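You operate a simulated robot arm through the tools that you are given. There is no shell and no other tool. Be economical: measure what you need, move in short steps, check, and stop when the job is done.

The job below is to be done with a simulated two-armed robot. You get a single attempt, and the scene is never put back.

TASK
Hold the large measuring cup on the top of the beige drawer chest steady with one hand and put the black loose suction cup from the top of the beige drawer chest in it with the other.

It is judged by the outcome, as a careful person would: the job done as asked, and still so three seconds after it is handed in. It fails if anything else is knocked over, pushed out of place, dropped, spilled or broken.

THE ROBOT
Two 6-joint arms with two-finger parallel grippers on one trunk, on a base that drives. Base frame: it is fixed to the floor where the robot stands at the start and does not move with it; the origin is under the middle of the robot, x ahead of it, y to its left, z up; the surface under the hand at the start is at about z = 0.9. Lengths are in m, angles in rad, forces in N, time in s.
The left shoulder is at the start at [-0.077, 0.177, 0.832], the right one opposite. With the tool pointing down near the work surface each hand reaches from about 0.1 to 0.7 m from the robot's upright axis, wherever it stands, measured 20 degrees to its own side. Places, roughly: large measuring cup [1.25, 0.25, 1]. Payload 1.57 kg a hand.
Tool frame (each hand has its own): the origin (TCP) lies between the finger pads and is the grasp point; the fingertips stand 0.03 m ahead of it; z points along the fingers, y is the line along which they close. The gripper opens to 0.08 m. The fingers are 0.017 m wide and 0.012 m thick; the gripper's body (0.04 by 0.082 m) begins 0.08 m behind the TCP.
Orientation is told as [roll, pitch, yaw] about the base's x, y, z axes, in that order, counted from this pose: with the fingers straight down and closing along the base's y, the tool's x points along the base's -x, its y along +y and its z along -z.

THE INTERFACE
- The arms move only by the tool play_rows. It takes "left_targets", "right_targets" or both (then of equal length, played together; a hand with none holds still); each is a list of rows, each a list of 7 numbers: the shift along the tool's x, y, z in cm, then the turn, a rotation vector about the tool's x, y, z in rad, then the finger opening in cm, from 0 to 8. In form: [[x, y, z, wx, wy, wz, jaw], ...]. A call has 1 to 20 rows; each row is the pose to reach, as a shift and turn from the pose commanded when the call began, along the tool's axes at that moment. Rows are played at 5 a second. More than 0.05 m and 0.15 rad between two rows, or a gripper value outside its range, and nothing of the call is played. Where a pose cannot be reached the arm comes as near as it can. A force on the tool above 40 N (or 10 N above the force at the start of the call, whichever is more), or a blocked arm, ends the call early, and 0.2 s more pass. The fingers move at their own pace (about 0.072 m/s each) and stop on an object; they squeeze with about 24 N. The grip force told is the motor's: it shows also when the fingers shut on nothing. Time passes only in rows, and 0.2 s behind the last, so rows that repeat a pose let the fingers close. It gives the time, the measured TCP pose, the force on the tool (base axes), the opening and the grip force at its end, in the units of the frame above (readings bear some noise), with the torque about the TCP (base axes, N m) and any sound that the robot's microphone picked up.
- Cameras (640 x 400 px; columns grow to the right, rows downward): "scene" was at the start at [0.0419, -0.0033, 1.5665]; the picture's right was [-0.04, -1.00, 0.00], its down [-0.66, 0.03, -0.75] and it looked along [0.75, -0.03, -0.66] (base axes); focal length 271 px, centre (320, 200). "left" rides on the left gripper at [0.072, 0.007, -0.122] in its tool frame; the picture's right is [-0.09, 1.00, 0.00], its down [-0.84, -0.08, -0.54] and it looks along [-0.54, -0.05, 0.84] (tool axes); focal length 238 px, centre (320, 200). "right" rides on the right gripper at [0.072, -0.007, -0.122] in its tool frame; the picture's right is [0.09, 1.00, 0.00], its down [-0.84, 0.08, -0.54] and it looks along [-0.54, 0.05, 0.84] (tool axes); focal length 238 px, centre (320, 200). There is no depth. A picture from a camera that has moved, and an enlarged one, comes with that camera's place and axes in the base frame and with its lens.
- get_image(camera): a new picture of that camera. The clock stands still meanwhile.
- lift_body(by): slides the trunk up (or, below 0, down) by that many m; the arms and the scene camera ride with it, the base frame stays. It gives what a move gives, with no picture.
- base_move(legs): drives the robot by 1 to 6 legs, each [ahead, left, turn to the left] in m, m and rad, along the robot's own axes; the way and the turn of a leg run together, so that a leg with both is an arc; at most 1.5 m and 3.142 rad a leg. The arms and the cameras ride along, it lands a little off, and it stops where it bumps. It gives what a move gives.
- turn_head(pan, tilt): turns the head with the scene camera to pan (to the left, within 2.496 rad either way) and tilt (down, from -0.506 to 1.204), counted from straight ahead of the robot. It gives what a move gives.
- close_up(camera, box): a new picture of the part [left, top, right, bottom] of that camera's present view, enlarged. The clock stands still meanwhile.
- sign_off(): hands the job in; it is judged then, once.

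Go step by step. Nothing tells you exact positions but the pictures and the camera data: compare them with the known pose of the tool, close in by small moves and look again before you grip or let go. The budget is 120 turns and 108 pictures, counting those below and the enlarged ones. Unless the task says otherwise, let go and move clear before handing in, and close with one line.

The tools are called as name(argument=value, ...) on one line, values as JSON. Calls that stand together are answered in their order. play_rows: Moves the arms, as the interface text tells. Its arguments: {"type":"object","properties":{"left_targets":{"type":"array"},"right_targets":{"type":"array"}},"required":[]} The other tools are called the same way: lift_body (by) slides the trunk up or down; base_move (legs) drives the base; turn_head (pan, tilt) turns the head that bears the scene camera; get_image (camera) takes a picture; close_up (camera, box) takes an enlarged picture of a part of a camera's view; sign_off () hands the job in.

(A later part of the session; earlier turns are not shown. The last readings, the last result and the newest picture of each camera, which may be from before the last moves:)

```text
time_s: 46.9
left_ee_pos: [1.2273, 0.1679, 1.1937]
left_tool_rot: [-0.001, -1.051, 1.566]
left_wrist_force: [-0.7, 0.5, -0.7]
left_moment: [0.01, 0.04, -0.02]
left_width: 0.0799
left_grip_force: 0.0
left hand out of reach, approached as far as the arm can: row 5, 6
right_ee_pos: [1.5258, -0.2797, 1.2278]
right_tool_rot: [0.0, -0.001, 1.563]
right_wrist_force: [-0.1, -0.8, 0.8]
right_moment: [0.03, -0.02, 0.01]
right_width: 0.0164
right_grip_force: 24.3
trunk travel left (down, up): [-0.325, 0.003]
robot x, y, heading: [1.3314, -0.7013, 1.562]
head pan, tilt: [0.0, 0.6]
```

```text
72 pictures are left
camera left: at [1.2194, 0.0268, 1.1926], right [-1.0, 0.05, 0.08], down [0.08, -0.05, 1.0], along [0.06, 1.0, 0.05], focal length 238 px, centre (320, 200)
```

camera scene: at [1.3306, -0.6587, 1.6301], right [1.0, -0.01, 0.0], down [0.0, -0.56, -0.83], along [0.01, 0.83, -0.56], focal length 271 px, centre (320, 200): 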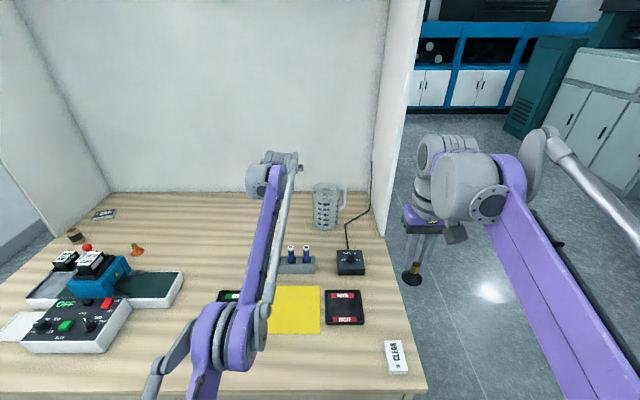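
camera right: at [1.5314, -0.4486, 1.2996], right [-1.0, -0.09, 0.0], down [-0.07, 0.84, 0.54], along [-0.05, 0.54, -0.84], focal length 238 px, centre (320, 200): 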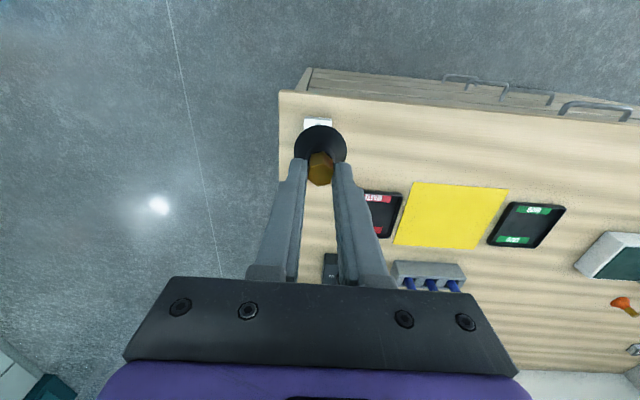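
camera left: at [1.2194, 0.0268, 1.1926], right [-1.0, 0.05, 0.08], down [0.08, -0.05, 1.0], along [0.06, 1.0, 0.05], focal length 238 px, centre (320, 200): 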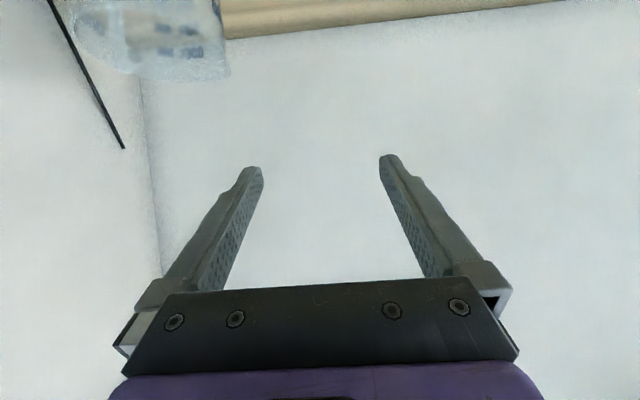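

The reach limit is about y=0.17 at this height and slightly more lower down, just enough if I stand 2.5 cm closer. My plan is for the left hand to pinch the cup's left rim, while the right hand comes in from the right and releases the suction cup inside.

base_move(legs=[[0.025, 0, 0]])

play_rows(left_targets=[[0.5, -1, 0.4, 0, 0, 0, 8], [1, -2, 0.8, 0, 0, 0, 6], [2, -3.5, 1.6, 0, 0, 0, 4], [3, -5, 2.4, 0, 0, 0, 4], [4, -6.5, 3.2, 0, 0, 0, 4], [5, -7.7, 4, 0, 0, 0, 4], [5, -7.7, 4, 0, 0, 0, 4]])

get_image(camera="left")

get_image(camera="scene")

```text
time_s: 47.7
left_ee_pos: [1.2262, 0.1899, 1.1939]
left_tool_rot: [-0.001, -1.053, 1.564]
left_wrist_force: [-0.3, -0.7, -0.9]
left_moment: [-0.01, 0.0, -0.02]
left_width: 0.0798
left_grip_force: 0.1
right_ee_pos: [1.5271, -0.2582, 1.2278]
right_tool_rot: [-0.001, -0.002, 1.563]
right_wrist_force: [0.8, -0.2, -0.3]
right_moment: [0.05, 0.0, 0.01]
right_width: 0.0166
right_grip_force: 24.1
trunk travel left (down, up): [-0.325, 0.003]
robot x, y, heading: [1.3304, -0.6743, 1.568]
head pan, tilt: [0.0, 0.6]
```

```text
time_s: 49.3
left_ee_pos: [1.3051, 0.2021, 1.132]
left_tool_rot: [-0.001, -1.052, 1.567]
left_wrist_force: [0.3, 0.0, -0.7]
left_moment: [0.0, 0.02, -0.01]
left_width: 0.0399
left_grip_force: 0.1
right_ee_pos: [1.5265, -0.2546, 1.2284]
right_tool_rot: [-0.003, 0.0, 1.564]
right_wrist_force: [-0.1, 0.5, -0.2]
right_moment: [0.0, -0.01, 0.03]
right_width: 0.0169
right_grip_force: 24.0
trunk travel left (down, up): [-0.325, 0.003]
robot x, y, heading: [1.3308, -0.6773, 1.56]
head pan, tilt: [0.0, 0.6]
```

```text
71 pictures are left
camera left: at [1.2974, 0.0616, 1.1304], right [-1.0, 0.05, 0.08], down [0.08, -0.05, 1.0], along [0.06, 1.0, 0.05], focal length 238 px, centre (320, 200)
```

left: 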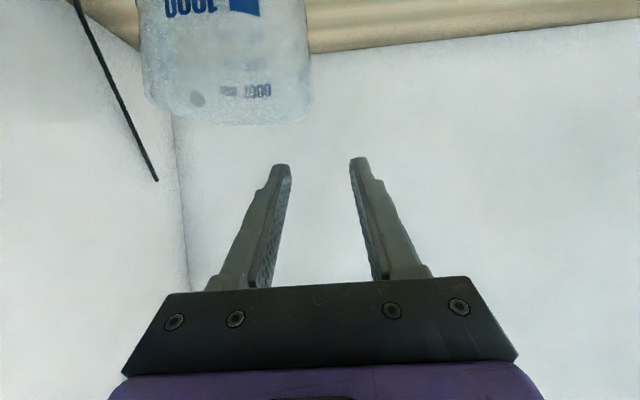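

```text
70 pictures are left
camera scene: at [1.3306, -0.6341, 1.6302], right [1.0, -0.01, 0.0], down [0.0, -0.56, -0.83], along [0.01, 0.83, -0.56], focal length 271 px, centre (320, 200)
```

scene: 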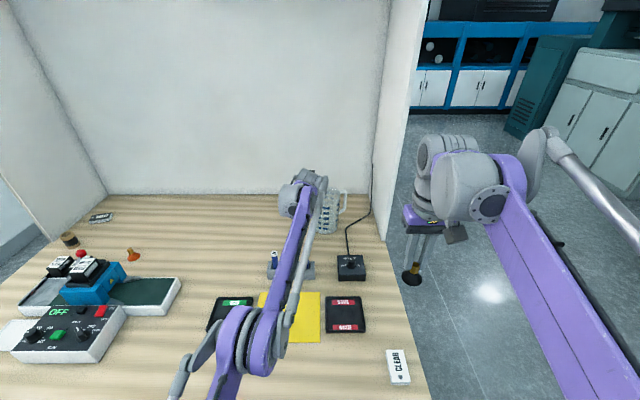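

Both views put the rim height at about 1.065 and the left rim edge at about x=1.308. I'll descend until the tips reach rim height, then look.

play_rows(left_targets=[[0.5, -0.3, 1.5, 0, 0, 0, 4], [1.5, -0.3, 3, 0, 0, 0, 4], [2.6, -0.3, 4.2, 0, 0, 0, 4], [2.6, -0.3, 4.2, 0, 0, 0, 4]])

get_image(camera="left")

close_up(camera="scene", box=[260, 150, 380, 225])

```text
time_s: 50.3
left_ee_pos: [1.3072, 0.2167, 1.0859]
left_tool_rot: [0.0, -1.05, 1.567]
left_wrist_force: [0.4, -1.0, -0.2]
left_moment: [0.01, -0.04, 0.01]
left_width: 0.0401
left_grip_force: 0.0
left hand out of reach, approached as far as the arm can: row 1, 2, 3, 4
right_ee_pos: [1.5252, -0.2557, 1.2274]
right_tool_rot: [0.0, 0.0, 1.564]
right_wrist_force: [-0.5, -0.1, 0.2]
right_moment: [-0.02, 0.0, 0.01]
right_width: 0.0166
right_grip_force: 23.9
trunk travel left (down, up): [-0.325, 0.003]
robot x, y, heading: [1.3295, -0.6781, 1.564]
head pan, tilt: [0.0, 0.6]
```

```text
69 pictures are left
camera left: at [1.2999, 0.0763, 1.0841], right [-1.0, 0.05, 0.08], down [0.08, -0.05, 1.0], along [0.06, 1.0, 0.05], focal length 238 px, centre (320, 200)
```

left: 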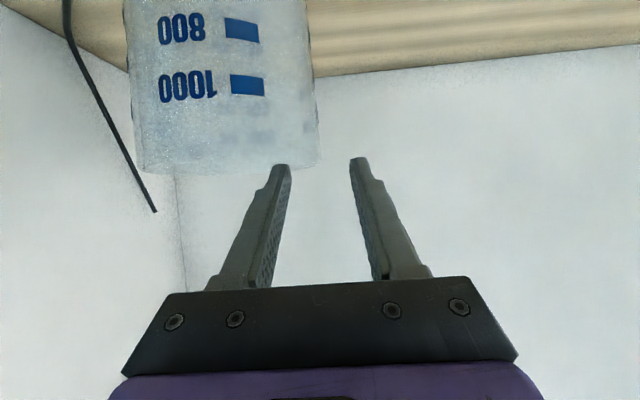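

```text
5.33 times, centred on (320, 188) of scene
camera zoom: at [1.3309, -0.6338, 1.6302], right [1.0, -0.01, 0.0], down [0.0, -0.56, -0.83], along [0.01, 0.83, -0.56], focal length 1447 px, centre (320, 267)
```

zoom: 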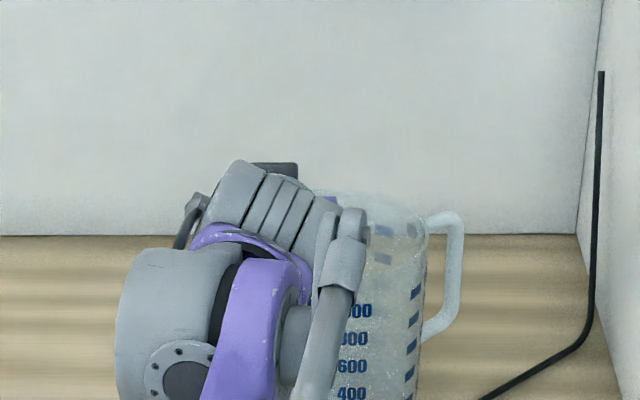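

The open fingers straddle the left wall well. I'll lower about 1.6 cm so that the tips overlap the rim, then check.

play_rows(left_targets=[[0.5, 0, 0.3, 0, 0, 0, 4], [1, 0, 0.6, 0, 0, 0, 4], [1.5, 0, 0.8, 0, 0, 0, 4], [1.5, 0, 0.8, 0, 0, 0, 4]])

get_image(camera="left")

```text
time_s: 51.3
left_ee_pos: [1.3057, 0.2175, 1.0678]
left_tool_rot: [0.0, -1.05, 1.566]
left_wrist_force: [0.4, -0.1, -0.5]
left_moment: [-0.01, -0.03, 0.01]
left_width: 0.04
left_grip_force: 0.1
right_ee_pos: [1.5274, -0.2554, 1.2278]
right_tool_rot: [0.002, 0.0, 1.564]
right_wrist_force: [-0.3, -0.1, -0.6]
right_moment: [-0.05, 0.01, 0.02]
right_width: 0.0166
right_grip_force: 24.3
trunk travel left (down, up): [-0.325, 0.003]
robot x, y, heading: [1.3301, -0.6782, 1.563]
head pan, tilt: [0.0, 0.6]
```

```text
67 pictures are left
camera left: at [1.2988, 0.076, 1.0669], right [-1.0, 0.05, 0.08], down [0.08, -0.05, 1.0], along [0.06, 1.0, 0.05], focal length 238 px, centre (320, 200)
```

left: 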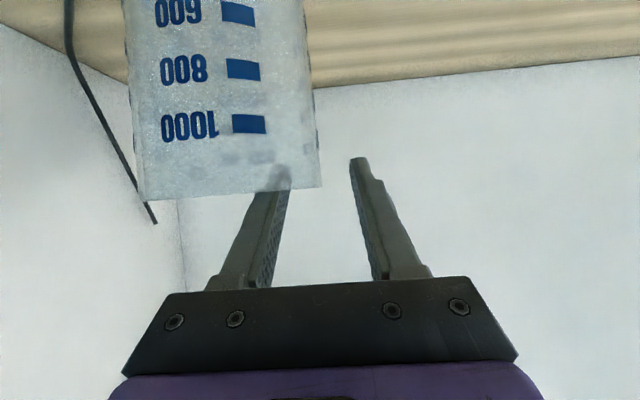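

The inner finger is visibly inside the cup wall and the outer one is outside it, both centred on the wall. I'll close gently to hold the cup.

play_rows(left_targets=[[0, 0, 0, 0, 0, 0, 3], [0, 0, 0, 0, 0, 0, 2], [0, 0, 0, 0, 0, 0, 1.2], [0, 0, 0, 0, 0, 0, 0.6], [0, 0, 0, 0, 0, 0, 0], [0, 0, 0, 0, 0, 0, 0]])

get_image(camera="left")

close_up(camera="scene", box=[260, 150, 380, 225])

```text
time_s: 52.7
left_ee_pos: [1.3058, 0.2164, 1.0684]
left_tool_rot: [-0.002, -1.051, 1.567]
left_wrist_force: [0.6, -0.1, 1.4]
left_moment: [0.02, -0.11, -0.04]
left_width: 0.0076
left_grip_force: 24.0
right_ee_pos: [1.527, -0.2554, 1.2274]
right_tool_rot: [0.0, 0.0, 1.565]
right_wrist_force: [0.2, 1.7, 0.8]
right_moment: [0.01, 0.0, 0.02]
right_width: 0.0163
right_grip_force: 24.0
trunk travel left (down, up): [-0.325, 0.003]
robot x, y, heading: [1.3326, -0.6794, 1.562]
head pan, tilt: [0.0, 0.6]
```

```text
66 pictures are left
camera left: at [1.299, 0.0759, 1.0671], right [-1.0, 0.05, 0.08], down [0.08, -0.05, 1.0], along [0.06, 1.0, 0.05], focal length 238 px, centre (320, 200)
```

left: 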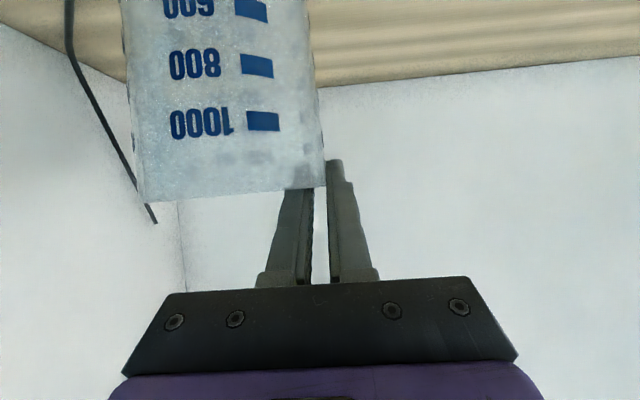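

```text
5.33 times, centred on (320, 188) of scene
camera zoom: at [1.331, -0.634, 1.6302], right [1.0, -0.01, 0.0], down [0.0, -0.56, -0.83], along [0.01, 0.83, -0.56], focal length 1447 px, centre (320, 267)
```

zoom: 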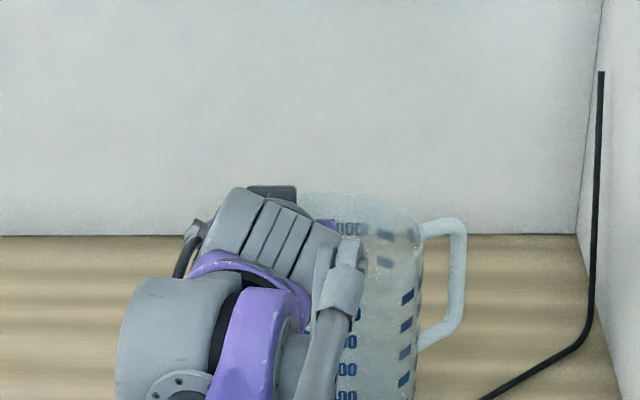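

The cup is held, having only turned a couple of degrees. Now I'll yaw and tilt the right hand and bring it to a staging point right and front of the cup, above the rim.

play_rows(right_targets=[[0, 0, -1, 0, 0, -0.15, 0], [0, 0, -2.5, 0, 0, -0.3, 0], [0, 0, -4, 0, 0, -0.45, 0], [0, 0, -5, 0, 0, -0.6, 0], [0, 0, -5, 0, 0, -0.6, 0]])

play_rows(right_targets=[[-2.5, -0.9, 0.2, 0, -0.08, 0, 0], [-5, -1.8, 0.4, 0, -0.16, 0, 0], [-7.5, -2.7, 0.6, 0, -0.24, 0, 0], [-10, -3.6, 0.8, 0, -0.32, 0, 0], [-12.5, -4.5, 1, 0, -0.4, 0, 0], [-15, -5.4, 1.2, 0, -0.48, 0, 0], [-17.5, -6.3, 1.4, 0, -0.56, 0, 0], [-20, -7.2, 1.6, 0, -0.64, 0, 0], [-22.5, -8.1, 1.8, 0, -0.72, 0, 0], [-25, -9, 2, 0, -0.8, 0, 0], [-27.5, -9.9, 2.2, 0, -0.88, 0, 0], [-30, -10.8, 2.4, 0, -0.96, 0, 0], [-32.5, -11.7, 2.7, 0, -1.05, 0, 0], [-32.5, -11.7, 2.7, 0, -1.05, 0, 0]])

get_image(camera="scene")

get_image(camera="right")

```text
time_s: 53.9
left_ee_pos: [1.306, 0.2152, 1.0683]
left_tool_rot: [0.001, -1.049, 1.564]
left_wrist_force: [1.1, -0.7, 1.2]
left_moment: [-0.04, -0.08, -0.02]
left_width: 0.0074
left_grip_force: 24.3
right_ee_pos: [1.5248, -0.2544, 1.2772]
right_tool_rot: [-0.002, 0.0, 2.168]
right_wrist_force: [-0.3, -0.3, 0.1]
right_moment: [0.0, -0.01, 0.04]
right_width: 0.0167
right_grip_force: 24.0
trunk travel left (down, up): [-0.325, 0.003]
robot x, y, heading: [1.3306, -0.6795, 1.565]
head pan, tilt: [0.0, 0.6]
```

```text
time_s: 56.9
left_ee_pos: [1.307, 0.2175, 1.0683]
left_tool_rot: [-0.001, -1.051, 1.565]
left_wrist_force: [-0.2, 0.5, 1.5]
left_moment: [0.04, -0.11, 0.04]
left_width: 0.0074
left_grip_force: 23.7
right_ee_pos: [1.444, 0.0784, 1.2496]
right_tool_rot: [-0.002, -1.049, 2.166]
right_wrist_force: [-0.4, 0.0, -0.7]
right_moment: [-0.02, -0.02, 0.02]
right_width: 0.0165
right_grip_force: 23.5
trunk travel left (down, up): [-0.325, 0.003]
robot x, y, heading: [1.3327, -0.677, 1.559]
head pan, tilt: [0.0, 0.6]
```

```text
64 pictures are left
camera scene: at [1.3309, -0.6341, 1.6302], right [1.0, -0.01, 0.0], down [0.0, -0.56, -0.83], along [0.01, 0.83, -0.56], focal length 271 px, centre (320, 200)
```

scene: 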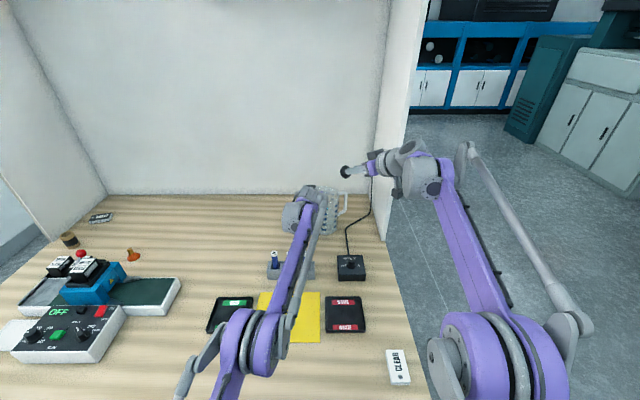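

```text
63 pictures are left
camera right: at [1.529, -0.035, 1.2481], right [-0.8, -0.59, -0.08], down [-0.03, -0.09, 1.0], along [-0.6, 0.8, 0.05], focal length 238 px, centre (320, 200)
```

right: 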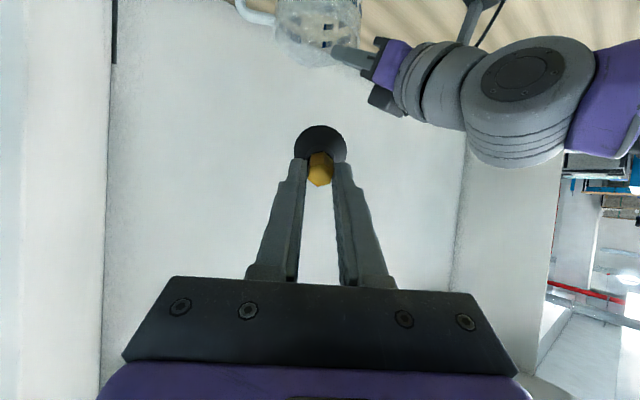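

The approach path is clear. I'll move the right hand so the suction cup hovers over the cup's mouth.

play_rows(right_targets=[[0.5, -0.4, 3, 0, 0, 0, 0], [1, -0.8, 6, 0, 0, 0, 0], [1.5, -1.2, 9, 0, 0, 0, 0], [2, -1.6, 12, 0, 0, 0, 0], [2.5, -2, 15, 0, 0, 0, 0], [3, -2.3, 17, 0, 0, 0, 0], [3, -2.3, 17, 0, 0, 0, 0]])

get_image(camera="right")

close_up(camera="scene", box=[260, 150, 380, 225])

get_image(camera="left")

```text
time_s: 58.5
left_ee_pos: [1.3063, 0.2176, 1.0676]
left_tool_rot: [0.0, -1.051, 1.565]
left_wrist_force: [0.3, -1.3, 1.5]
left_moment: [0.06, -0.06, -0.05]
left_width: 0.0073
left_grip_force: 24.2
right_ee_pos: [1.3921, 0.1799, 1.1401]
right_tool_rot: [0.0, -1.05, 2.165]
right_wrist_force: [-0.6, -0.3, 0.0]
right_moment: [0.0, 0.0, 0.0]
right_width: 0.0166
right_grip_force: 24.3
right hand out of reach, approached as far as the arm can: row 5, 6, 7
trunk travel left (down, up): [-0.325, 0.003]
robot x, y, heading: [1.3329, -0.6798, 1.562]
head pan, tilt: [0.0, 0.6]
```

```text
62 pictures are left
camera right: at [1.4771, 0.0668, 1.1389], right [-0.8, -0.59, -0.08], down [-0.03, -0.09, 1.0], along [-0.6, 0.8, 0.05], focal length 238 px, centre (320, 200)
```

right: 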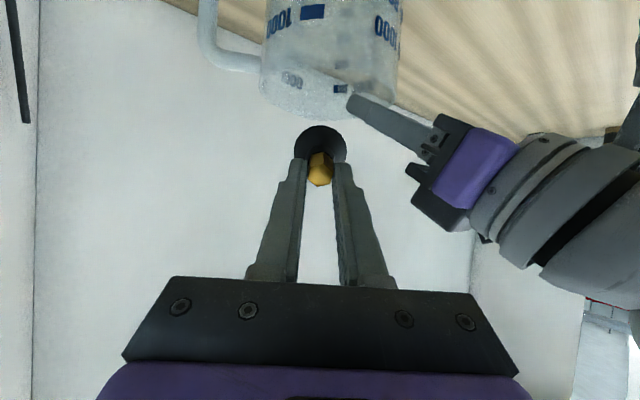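

```text
5.33 times, centred on (320, 188) of scene
camera zoom: at [1.3309, -0.6343, 1.6302], right [1.0, -0.01, 0.0], down [0.0, -0.56, -0.83], along [0.01, 0.83, -0.56], focal length 1447 px, centre (320, 267)
```

zoom: 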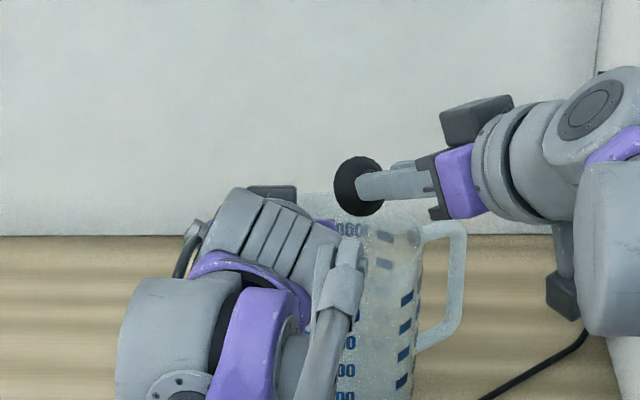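

```text
60 pictures are left
camera left: at [1.299, 0.0757, 1.0672], right [-1.0, 0.05, 0.08], down [0.08, -0.05, 1.0], along [0.06, 1.0, 0.05], focal length 238 px, centre (320, 200)
```

left: 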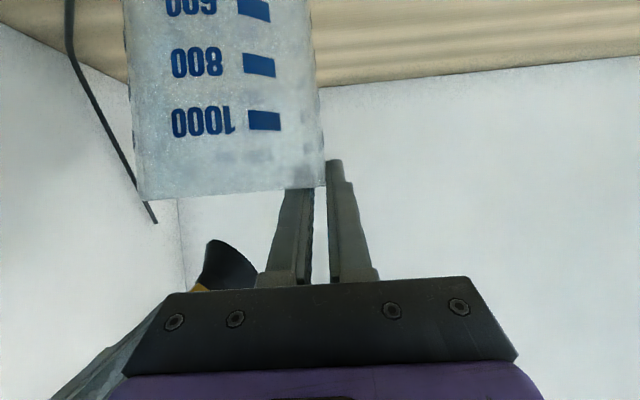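

The skirt is at the mouth's near side, at the edge of reach. I'll flatten the tilt a bit to gain reach, stay above the rim, and check.

play_rows(right_targets=[[0, 0, 0, 0, -0.13, 0, 0], [0.5, 0, 0.7, 0, -0.25, 0, 0], [1.2, 0, 1.2, 0, -0.25, 0, 0], [1.2, 0, 1.2, 0, -0.25, 0, 0]])

get_image(camera="right")

close_up(camera="scene", box=[260, 150, 380, 225])

```text
time_s: 59.5
left_ee_pos: [1.3053, 0.216, 1.0674]
left_tool_rot: [0.0, -1.051, 1.566]
left_wrist_force: [-0.1, -0.5, 2.6]
left_moment: [0.05, -0.02, 0.01]
left_width: 0.0074
left_grip_force: 24.4
right_ee_pos: [1.3867, 0.1997, 1.1365]
right_tool_rot: [-0.006, -1.3, 2.169]
right_wrist_force: [0.1, 1.0, 0.0]
right_moment: [-0.01, -0.02, 0.0]
right_width: 0.0163
right_grip_force: 24.2
right hand out of reach, approached as far as the arm can: row 2, 3, 4
trunk travel left (down, up): [-0.325, 0.003]
robot x, y, heading: [1.334, -0.681, 1.561]
head pan, tilt: [0.0, 0.6]
```

```text
59 pictures are left
camera right: at [1.4704, 0.0906, 1.0992], right [-0.81, -0.58, -0.09], down [0.1, -0.29, 0.95], along [-0.58, 0.76, 0.3], focal length 238 px, centre (320, 200)
```

right: 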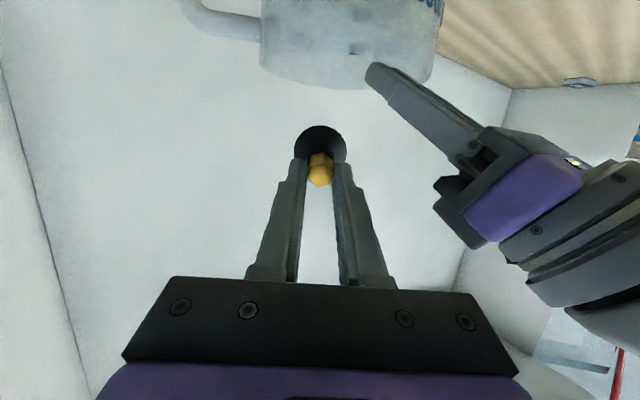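

```text
5.33 times, centred on (320, 188) of scene
camera zoom: at [1.3306, -0.6343, 1.6302], right [1.0, -0.01, 0.0], down [0.0, -0.56, -0.83], along [0.01, 0.83, -0.56], focal length 1447 px, centre (320, 267)
```

zoom: 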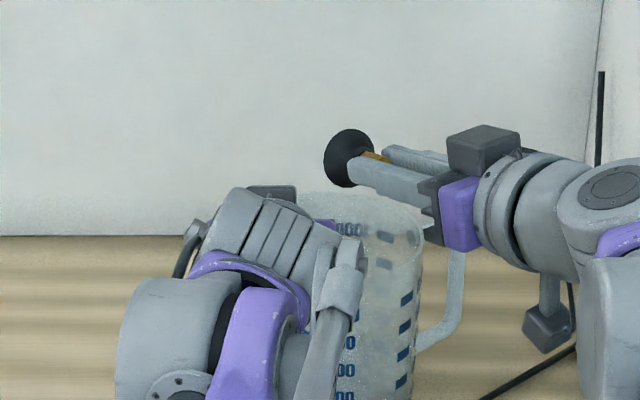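

The suction cup is now over the centre of the mouth. I'll lower it straight down in steps until the skirt is inside the rim.

play_rows(right_targets=[[1.2, 0, 0.3, 0, 0, 0, 0], [2.4, 0, 0.6, 0, 0, 0, 0], [3.4, 0, 0.9, 0, 0, 0, 0], [3.4, 0, 0.9, 0, 0, 0, 0]])

get_image(camera="right")

close_up(camera="scene", box=[260, 150, 380, 225])

```text
time_s: 60.5
left_ee_pos: [1.3064, 0.2168, 1.0677]
left_tool_rot: [-0.001, -1.052, 1.567]
left_wrist_force: [-1.7, -0.2, 2.2]
left_moment: [-0.03, -0.03, 0.0]
left_width: 0.0073
left_grip_force: 23.7
right_ee_pos: [1.3868, 0.2121, 1.1073]
right_tool_rot: [-0.003, -1.3, 2.168]
right_wrist_force: [0.2, -0.2, 0.1]
right_moment: [-0.02, 0.02, 0.02]
right_width: 0.0166
right_grip_force: 24.0
right hand out of reach, approached as far as the arm can: row 1, 2, 3, 4
trunk travel left (down, up): [-0.325, 0.003]
robot x, y, heading: [1.3334, -0.6785, 1.563]
head pan, tilt: [0.0, 0.6]
```

```text
57 pictures are left
camera right: at [1.4699, 0.1032, 1.0707], right [-0.81, -0.58, -0.09], down [0.1, -0.29, 0.95], along [-0.58, 0.76, 0.29], focal length 238 px, centre (320, 200)
```

right: 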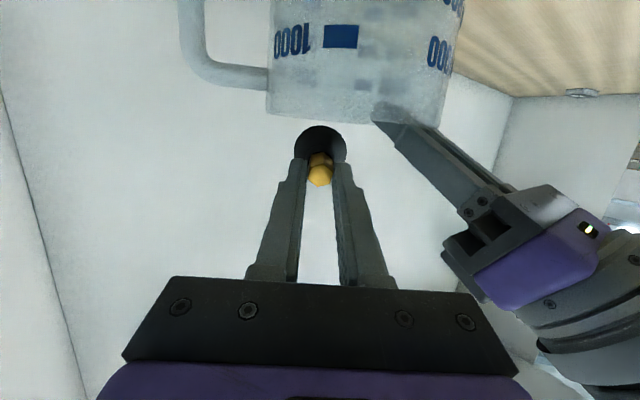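

```text
5.33 times, centred on (320, 188) of scene
camera zoom: at [1.3306, -0.6342, 1.6302], right [1.0, -0.01, 0.0], down [0.0, -0.56, -0.83], along [0.01, 0.83, -0.56], focal length 1447 px, centre (320, 267)
```

zoom: 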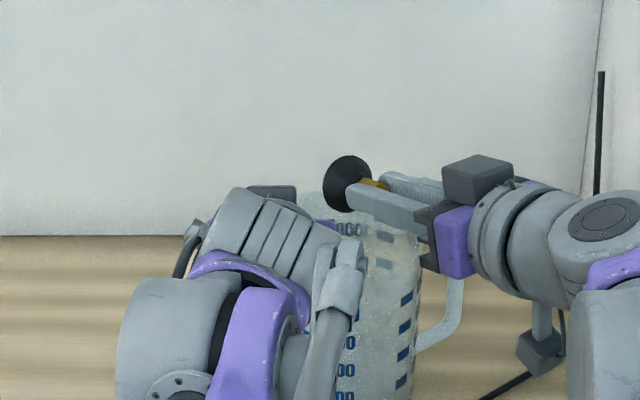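

It's nicely over the opening. I'll go down another 2 cm or so, slightly back towards me, then check again.

play_rows(right_targets=[[1.2, 0, -0.2, 0, 0, 0, 0], [2.3, 0, -0.4, 0, 0, 0, 0], [2.3, 0, -0.4, 0, 0, 0, 0]])

get_image(camera="right")

close_up(camera="scene", box=[260, 150, 380, 225])

get_image(camera="left")

```text
time_s: 61.3
left_ee_pos: [1.3064, 0.2176, 1.0683]
left_tool_rot: [-0.003, -1.053, 1.564]
left_wrist_force: [-0.4, -0.1, 2.8]
left_moment: [-0.03, -0.08, 0.05]
left_width: 0.0072
left_grip_force: 23.6
right_ee_pos: [1.3936, 0.2184, 1.0906]
right_tool_rot: [-0.004, -1.302, 2.168]
right_wrist_force: [-0.1, 0.0, -0.3]
right_moment: [0.02, 0.0, -0.01]
right_width: 0.017
right_grip_force: 24.0
right hand out of reach, approached as far as the arm can: row 1, 2, 3
trunk travel left (down, up): [-0.325, 0.003]
robot x, y, heading: [1.3316, -0.6837, 1.566]
head pan, tilt: [0.0, 0.6]
```

```text
55 pictures are left
camera right: at [1.477, 0.1092, 1.054], right [-0.81, -0.58, -0.09], down [0.1, -0.29, 0.95], along [-0.58, 0.76, 0.29], focal length 238 px, centre (320, 200)
```

right: 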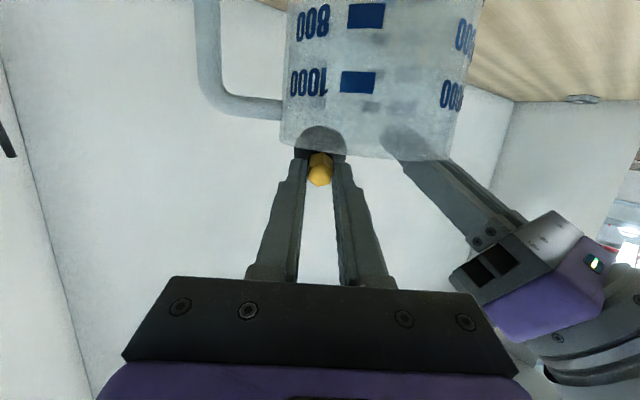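

```text
5.33 times, centred on (320, 188) of scene
camera zoom: at [1.3306, -0.6342, 1.6302], right [1.0, -0.01, 0.0], down [0.0, -0.56, -0.83], along [0.01, 0.83, -0.56], focal length 1447 px, centre (320, 267)
```

zoom: 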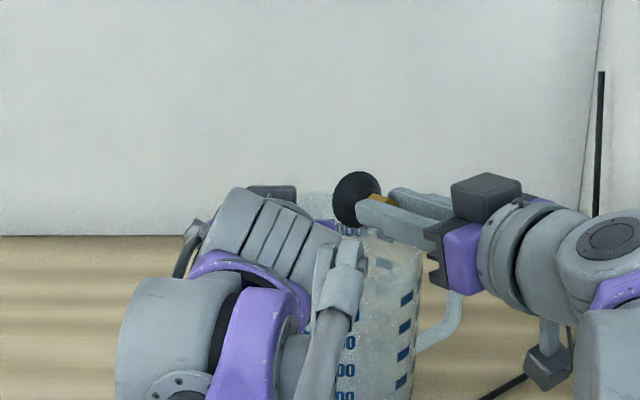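

```text
53 pictures are left
camera left: at [1.2986, 0.0758, 1.0672], right [-1.0, 0.05, 0.08], down [0.08, -0.05, 1.0], along [0.06, 1.0, 0.05], focal length 238 px, centre (320, 200)
```

left: 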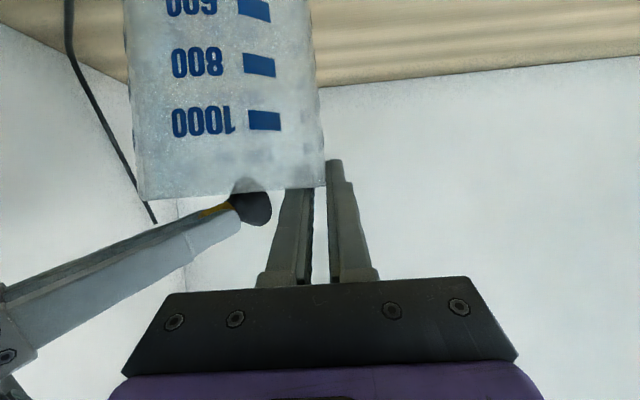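

The skirt is partly inside but a bit far back. The arm appears limited at this tilt, so I'll ease the tilt back and re-centre over the cup's middle, about [1.354,0.23].

play_rows(right_targets=[[-0.9, 0.5, 0, 0, 0, 0, 0], [-1.8, 1.05, 0.1, 0, 0.1, 0, 0], [-1.8, 1.05, 0.1, 0, 0.2, 0, 0], [-1.8, 1.05, 0.1, 0, 0.2, 0, 0]])

get_image(camera="right")

get_image(camera="left")

```text
time_s: 62.3
left_ee_pos: [1.3063, 0.2165, 1.0677]
left_tool_rot: [-0.002, -1.049, 1.565]
left_wrist_force: [-0.2, -0.3, 1.6]
left_moment: [0.07, -0.04, -0.08]
left_width: 0.0073
left_grip_force: 23.8
right_ee_pos: [1.3849, 0.2005, 1.1009]
right_tool_rot: [-0.003, -1.1, 2.168]
right_wrist_force: [-0.7, 0.0, -0.1]
right_moment: [0.01, -0.02, -0.07]
right_width: 0.0166
right_grip_force: 24.5
right hand out of reach, approached as far as the arm can: row 2, 3, 4
trunk travel left (down, up): [-0.325, 0.003]
robot x, y, heading: [1.332, -0.6808, 1.556]
head pan, tilt: [0.0, 0.6]
```

```text
52 pictures are left
camera right: at [1.4701, 0.0866, 1.0924], right [-0.8, -0.59, -0.08], down [-0.01, -0.13, 0.99], along [-0.6, 0.8, 0.1], focal length 238 px, centre (320, 200)
```

right: 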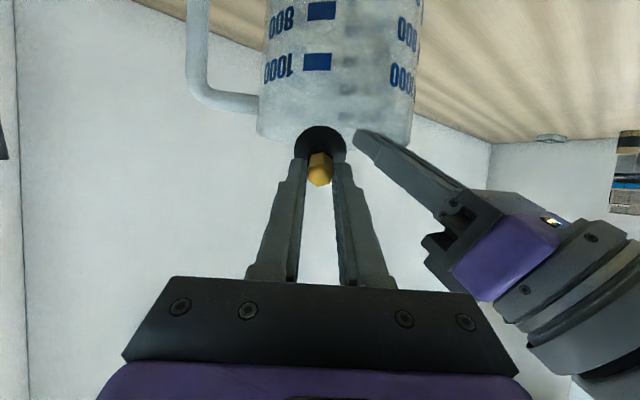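

```text
51 pictures are left
camera left: at [1.2988, 0.0758, 1.0671], right [-1.0, 0.05, 0.08], down [0.08, -0.05, 1.0], along [0.06, 1.0, 0.05], focal length 238 px, centre (320, 200)
```

left: 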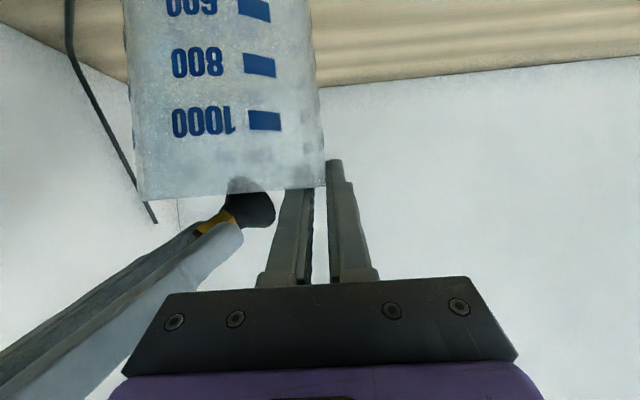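

The skirt is now centred. I'll lower a further 1.5 cm or so.

play_rows(right_targets=[[0.8, 0, 0.2, 0, 0, 0, 0], [1.5, 0, 0.4, 0, 0, 0, 0], [1.5, 0, 0.4, 0, 0, 0, 0]])

get_image(camera="right")

get_image(camera="left")

close_up(camera="scene", box=[290, 160, 370, 210])

```text
time_s: 63.1
left_ee_pos: [1.3051, 0.2164, 1.0679]
left_tool_rot: [0.0, -1.052, 1.565]
left_wrist_force: [0.1, -1.3, 1.9]
left_moment: [-0.07, -0.07, -0.02]
left_width: 0.0071
left_grip_force: 24.0
right_ee_pos: [1.3868, 0.1975, 1.0821]
right_tool_rot: [-0.001, -1.1, 2.167]
right_wrist_force: [0.0, -0.4, 0.2]
right_moment: [-0.02, -0.03, 0.02]
right_width: 0.0168
right_grip_force: 24.1
trunk travel left (down, up): [-0.325, 0.003]
robot x, y, heading: [1.3337, -0.6768, 1.561]
head pan, tilt: [0.0, 0.6]
```

```text
50 pictures are left
camera right: at [1.4718, 0.0839, 1.0747], right [-0.8, -0.59, -0.08], down [-0.01, -0.13, 0.99], along [-0.6, 0.8, 0.1], focal length 238 px, centre (320, 200)
```

right: 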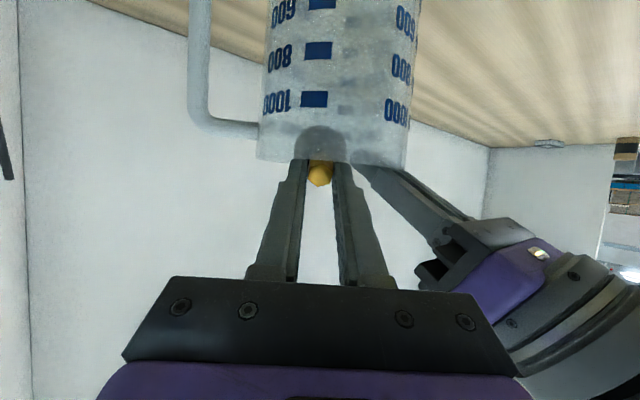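

```text
49 pictures are left
camera left: at [1.2989, 0.0757, 1.0671], right [-1.0, 0.05, 0.08], down [0.08, -0.05, 1.0], along [0.06, 1.0, 0.05], focal length 238 px, centre (320, 200)
```

left: 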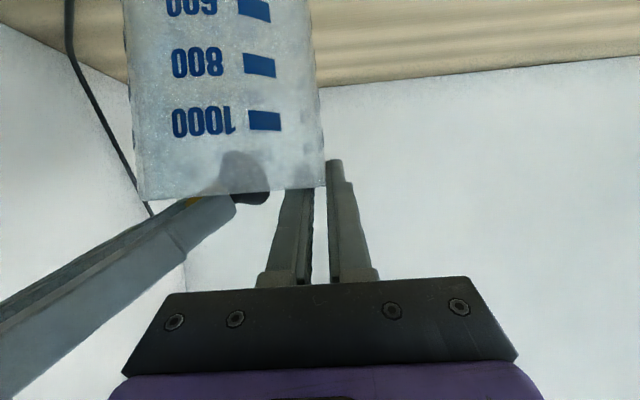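

```text
8.00 times, centred on (330, 185) of scene
camera zoom: at [1.3308, -0.6342, 1.6302], right [1.0, -0.01, 0.0], down [0.0, -0.56, -0.83], along [0.01, 0.83, -0.56], focal length 2171 px, centre (240, 320)
```

zoom: 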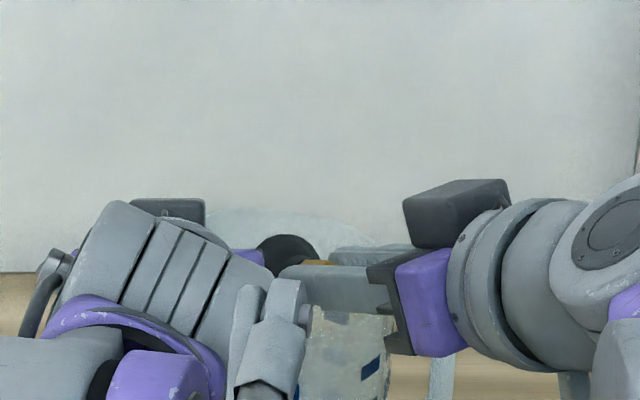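

The suction cup is inside the mouth, below the rim and roughly centred, so I'll open the right fingers modestly to release it.

play_rows(right_targets=[[0, 0, 0, 0, 0, 0, 2.4], [0, 0, 0, 0, 0, 0, 3.4], [0, 0, 0, 0, 0, 0, 4], [0, 0, 0, 0, 0, 0, 4], [0, 0, 0, 0, 0, 0, 4]])

get_image(camera="right")

get_image(camera="left")

```text
time_s: 64.3
left_ee_pos: [1.3061, 0.2172, 1.0687]
left_tool_rot: [-0.001, -1.05, 1.565]
left_wrist_force: [-0.1, -0.1, 0.6]
left_moment: [-0.02, -0.09, -0.08]
left_width: 0.0071
left_grip_force: 23.8
right_ee_pos: [1.3868, 0.1978, 1.0823]
right_tool_rot: [-0.002, -1.098, 2.168]
right_wrist_force: [-0.5, 0.2, -0.7]
right_moment: [-0.01, 0.03, -0.01]
right_width: 0.0399
right_grip_force: 0.1
trunk travel left (down, up): [-0.325, 0.003]
robot x, y, heading: [1.3355, -0.6768, 1.565]
head pan, tilt: [0.0, 0.6]
```

```text
47 pictures are left
camera right: at [1.4717, 0.084, 1.0748], right [-0.8, -0.59, -0.08], down [-0.01, -0.13, 0.99], along [-0.6, 0.8, 0.1], focal length 238 px, centre (320, 200)
```

right: 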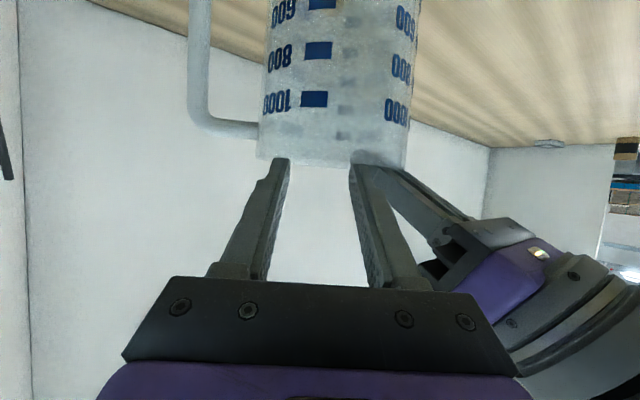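

```text
46 pictures are left
camera left: at [1.2988, 0.0758, 1.0671], right [-1.0, 0.05, 0.08], down [0.08, -0.05, 1.0], along [0.06, 1.0, 0.05], focal length 238 px, centre (320, 200)
```

left: 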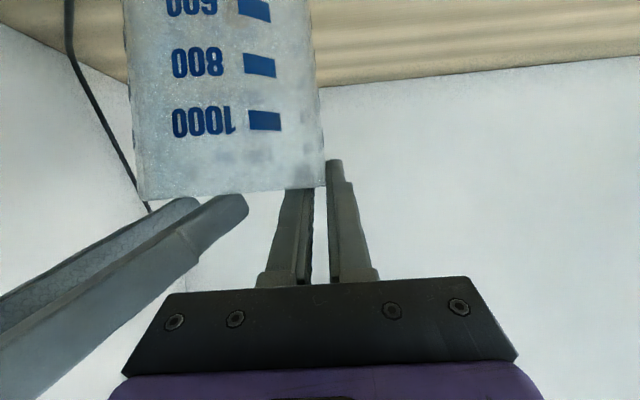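

It's released and no longer between the fingers. I'll withdraw the right hand up and back, then check the cup's inside.

play_rows(right_targets=[[-2.6, 0, -1.3, 0, 0, 0, 4], [-5.2, 0, -2.6, 0, 0, 0, 4], [-7.8, 0, -4, 0, 0, 0, 4], [-6, 0, -7.5, 0, 0, 0, 4], [-4, 0, -11.5, 0, 0, 0, 4], [-2, 0, -15.5, 0, 0, 0, 4], [0, 0, -19.5, 0, 0, 0, 4], [0, 0, -19.5, 0, 0, 0, 4]])

get_image(camera="right")

close_up(camera="scene", box=[290, 170, 370, 240])

```text
time_s: 66.1
left_ee_pos: [1.3073, 0.2174, 1.0689]
left_tool_rot: [-0.003, -1.052, 1.566]
left_wrist_force: [0.6, -1.4, 0.5]
left_moment: [-0.08, -0.11, -0.08]
left_width: 0.0073
left_grip_force: 23.7
right_ee_pos: [1.4819, 0.0883, 1.2053]
right_tool_rot: [-0.002, -1.099, 2.164]
right_wrist_force: [0.0, 0.0, -0.2]
right_moment: [0.03, -0.03, -0.02]
right_width: 0.0399
right_grip_force: 0.0
right hand out of reach, approached as far as the arm can: row 2, 3, 5, 6, 7, 8
trunk travel left (down, up): [-0.325, 0.003]
robot x, y, heading: [1.3303, -0.6756, 1.561]
head pan, tilt: [0.0, 0.6]
```

```text
45 pictures are left
camera right: at [1.5676, -0.0244, 1.1966], right [-0.8, -0.59, -0.08], down [-0.01, -0.13, 0.99], along [-0.6, 0.8, 0.1], focal length 238 px, centre (320, 200)
```

right: 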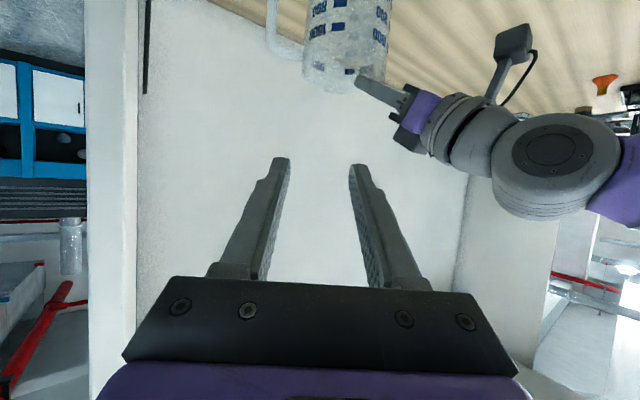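

```text
5.71 times, centred on (330, 205) of scene
camera zoom: at [1.3306, -0.6342, 1.6302], right [1.0, -0.01, 0.0], down [0.0, -0.56, -0.83], along [0.01, 0.83, -0.56], focal length 1550 px, centre (263, 171)
```

zoom: 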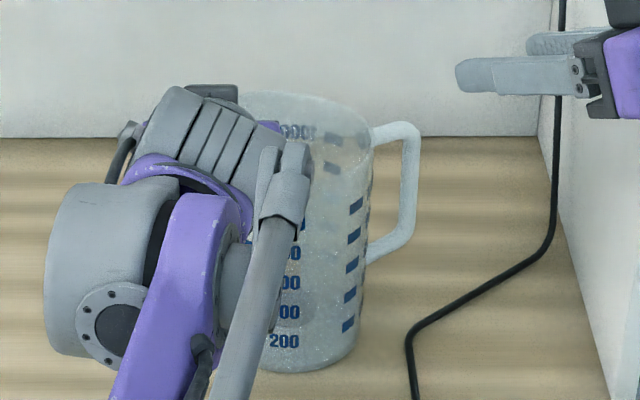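

The right hand is clear. Now I'll release the rim gently with the left hand, lift it straight out and back away.

play_rows(left_targets=[[0, 0, 0, 0, 0, 0, 1.5], [0, 0, 0, 0, 0, 0, 2.5], [0, 0, 0, 0, 0, 0, 3.5], [0, 0, 0, 0, 0, 0, 3.5], [-1, 0, -0.6, 0, 0, 0, 3.5], [-2.5, 0, -1.5, 0, 0, 0, 3.5], [-4.5, 0, -2.8, 0, 0, 0, 3.5], [-6.5, 0, -4.5, 0, 0, 0, 3.5], [-5.5, 1, -8.5, 0, 0, 0, 3.5], [-4, 2, -12.5, 0, 0, 0, 3.5], [-2.5, 3, -16.5, 0, 0, 0, 3.5], [-2.5, 3, -16.5, 0, 0, 0, 3.5]])

get_image(camera="scene")

close_up(camera="scene", box=[290, 160, 370, 240])

get_image(camera="left")

```text
time_s: 68.7
left_ee_pos: [1.2737, 0.0855, 1.1723]
left_tool_rot: [-0.001, -1.048, 1.564]
left_wrist_force: [0.4, 0.9, -0.1]
left_moment: [0.01, -0.03, 0.0]
left_width: 0.0351
left_grip_force: 0.0
left hand out of reach, approached as far as the arm can: row 7, 8
right_ee_pos: [1.4816, 0.0905, 1.2048]
right_tool_rot: [0.0, -1.097, 2.167]
right_wrist_force: [-0.3, -0.3, 0.6]
right_moment: [-0.04, 0.03, -0.03]
right_width: 0.0402
right_grip_force: 0.0
trunk travel left (down, up): [-0.325, 0.003]
robot x, y, heading: [1.3316, -0.6802, 1.567]
head pan, tilt: [0.0, 0.6]
```

```text
43 pictures are left
camera scene: at [1.3311, -0.6328, 1.6302], right [1.0, -0.01, 0.0], down [0.0, -0.57, -0.82], along [0.01, 0.82, -0.57], focal length 271 px, centre (320, 200)
```

scene: 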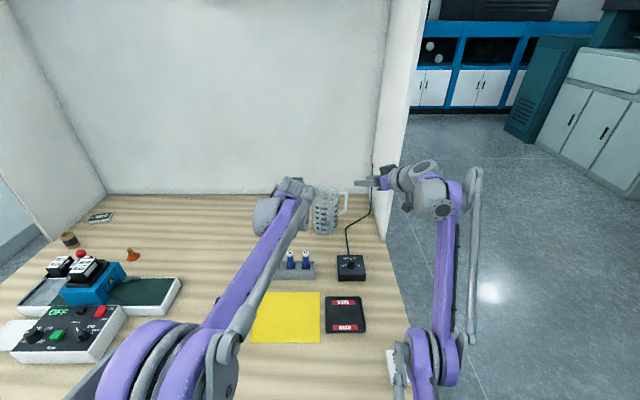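

```text
5.00 times, centred on (330, 200) of scene
camera zoom: at [1.3311, -0.6328, 1.6302], right [1.0, -0.01, 0.0], down [0.0, -0.57, -0.82], along [0.01, 0.82, -0.57], focal length 1357 px, centre (270, 200)
```

zoom: 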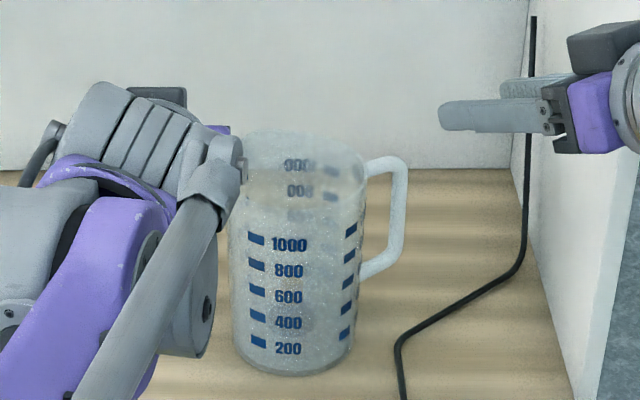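

```text
41 pictures are left
camera left: at [1.2663, -0.0553, 1.1708], right [-1.0, 0.05, 0.08], down [0.08, -0.05, 1.0], along [0.06, 1.0, 0.05], focal length 238 px, centre (320, 200)
```

left: 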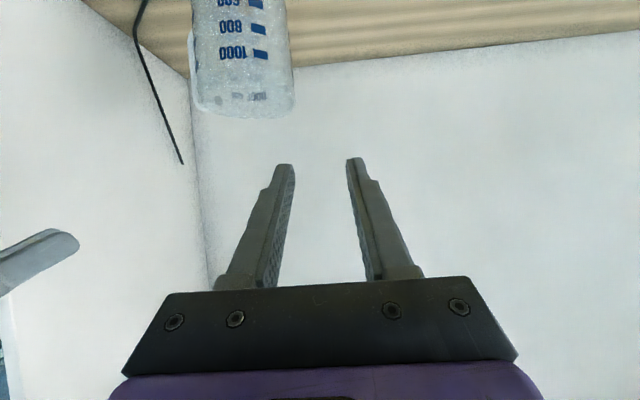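

The cup stands as before with both hands off, but I can't yet see the suction cup through the frosted wall. I'll tilt the left hand to look at the cup's lower part.

play_rows(left_targets=[[0, 1, -1, 0, 0.12, 0, 3.5], [-1, 2, -2, 0, 0.24, 0, 3.5], [-2, 2, -3, 0, 0.36, 0, 3.5], [-3, 2, -4, 0, 0.45, 0, 3.5], [-3, 2, -4, 0, 0.45, 0, 3.5]])

get_image(camera="left")

close_up(camera="scene", box=[305, 180, 355, 240])

```text
time_s: 69.9
left_ee_pos: [1.2535, 0.0656, 1.2184]
left_tool_rot: [0.001, -0.601, 1.565]
left_wrist_force: [-0.3, -0.4, 0.0]
left_moment: [-0.03, 0.02, 0.0]
left_width: 0.0352
left_grip_force: 0.0
right_ee_pos: [1.4834, 0.089, 1.2042]
right_tool_rot: [-0.003, -1.099, 2.166]
right_wrist_force: [0.0, -0.6, -0.2]
right_moment: [0.01, 0.02, -0.01]
right_width: 0.04
right_grip_force: 0.1
trunk travel left (down, up): [-0.325, 0.003]
robot x, y, heading: [1.3348, -0.6795, 1.567]
head pan, tilt: [0.0, 0.6]
```

```text
40 pictures are left
camera left: at [1.2468, -0.062, 1.279], right [-1.0, 0.08, 0.05], down [0.08, 0.38, 0.92], along [0.06, 0.92, -0.39], focal length 238 px, centre (320, 200)
```

left: 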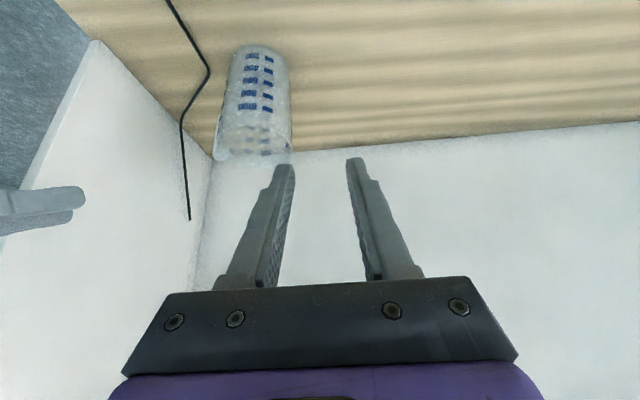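

```text
6.67 times, centred on (330, 210) of scene
camera zoom: at [1.3307, -0.6345, 1.6302], right [1.0, -0.01, 0.0], down [0.0, -0.56, -0.83], along [0.01, 0.83, -0.56], focal length 1809 px, centre (253, 133)
```

zoom: 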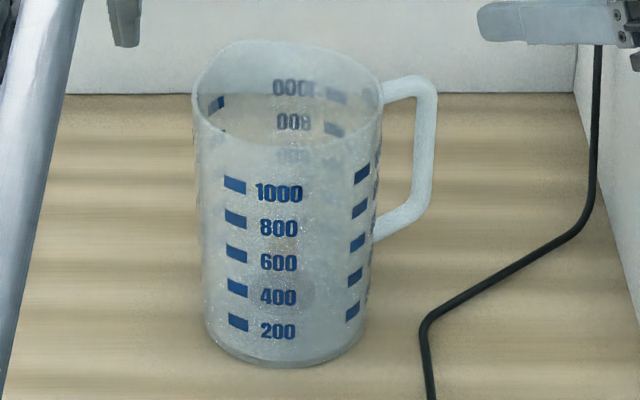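

A faint dark patch shows near the 400 mark. I'll enlarge the left camera's view to confirm what it is.

close_up(camera="left", box=[200, 30, 310, 170])

close_up(camera="scene", box=[318, 190, 346, 240])

```text
2.86 times, centred on (255, 100) of left
camera zoom: at [1.2468, -0.062, 1.279], right [-1.0, 0.08, 0.05], down [0.08, 0.38, 0.92], along [0.06, 0.92, -0.39], focal length 681 px, centre (506, 486)
```

zoom: 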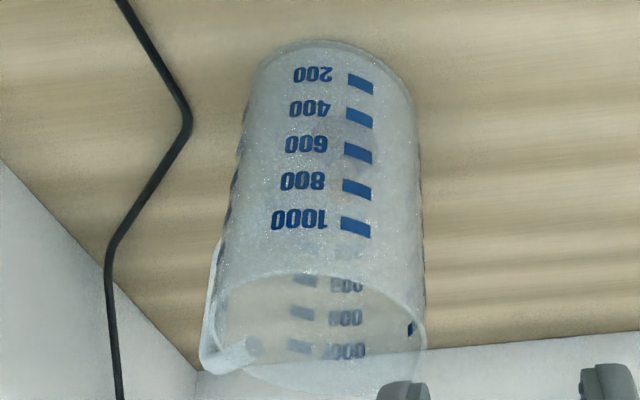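

```text
8.00 times, centred on (332, 215) of scene
camera zoom: at [1.3307, -0.6345, 1.6302], right [1.0, -0.01, 0.0], down [0.0, -0.56, -0.83], along [0.01, 0.83, -0.56], focal length 2171 px, centre (224, 80)
```

zoom: 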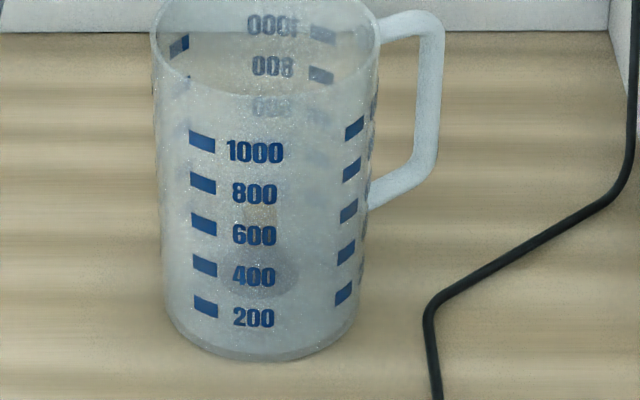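

The dark skirt and brass stem show faintly through the wall, standing on the cup's bottom. I'll back the robot away to be clear of everything and take a last look.

base_move(legs=[[-0.2, 0, 0]])

get_image(camera="scene")

```text
time_s: 71.5
left_ee_pos: [1.2525, -0.1322, 1.2183]
left_tool_rot: [0.0, -0.6, 1.564]
left_wrist_force: [0.7, 1.4, 0.3]
left_moment: [0.0, 0.0, 0.01]
left_width: 0.0351
left_grip_force: 0.1
right_ee_pos: [1.4794, -0.1083, 1.2045]
right_tool_rot: [-0.003, -1.1, 2.168]
right_wrist_force: [0.6, 0.4, 1.0]
right_moment: [0.0, 0.03, -0.01]
right_width: 0.0402
right_grip_force: 0.0
trunk travel left (down, up): [-0.325, 0.003]
robot x, y, heading: [1.3336, -0.8781, 1.564]
head pan, tilt: [0.0, 0.6]
```

```text
36 pictures are left
camera scene: at [1.3296, -0.8317, 1.6304], right [1.0, -0.01, 0.0], down [0.0, -0.57, -0.82], along [0.0, 0.82, -0.57], focal length 271 px, centre (320, 200)
```

scene: 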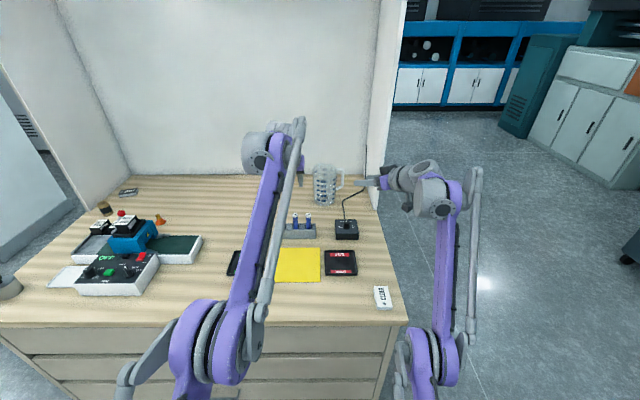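

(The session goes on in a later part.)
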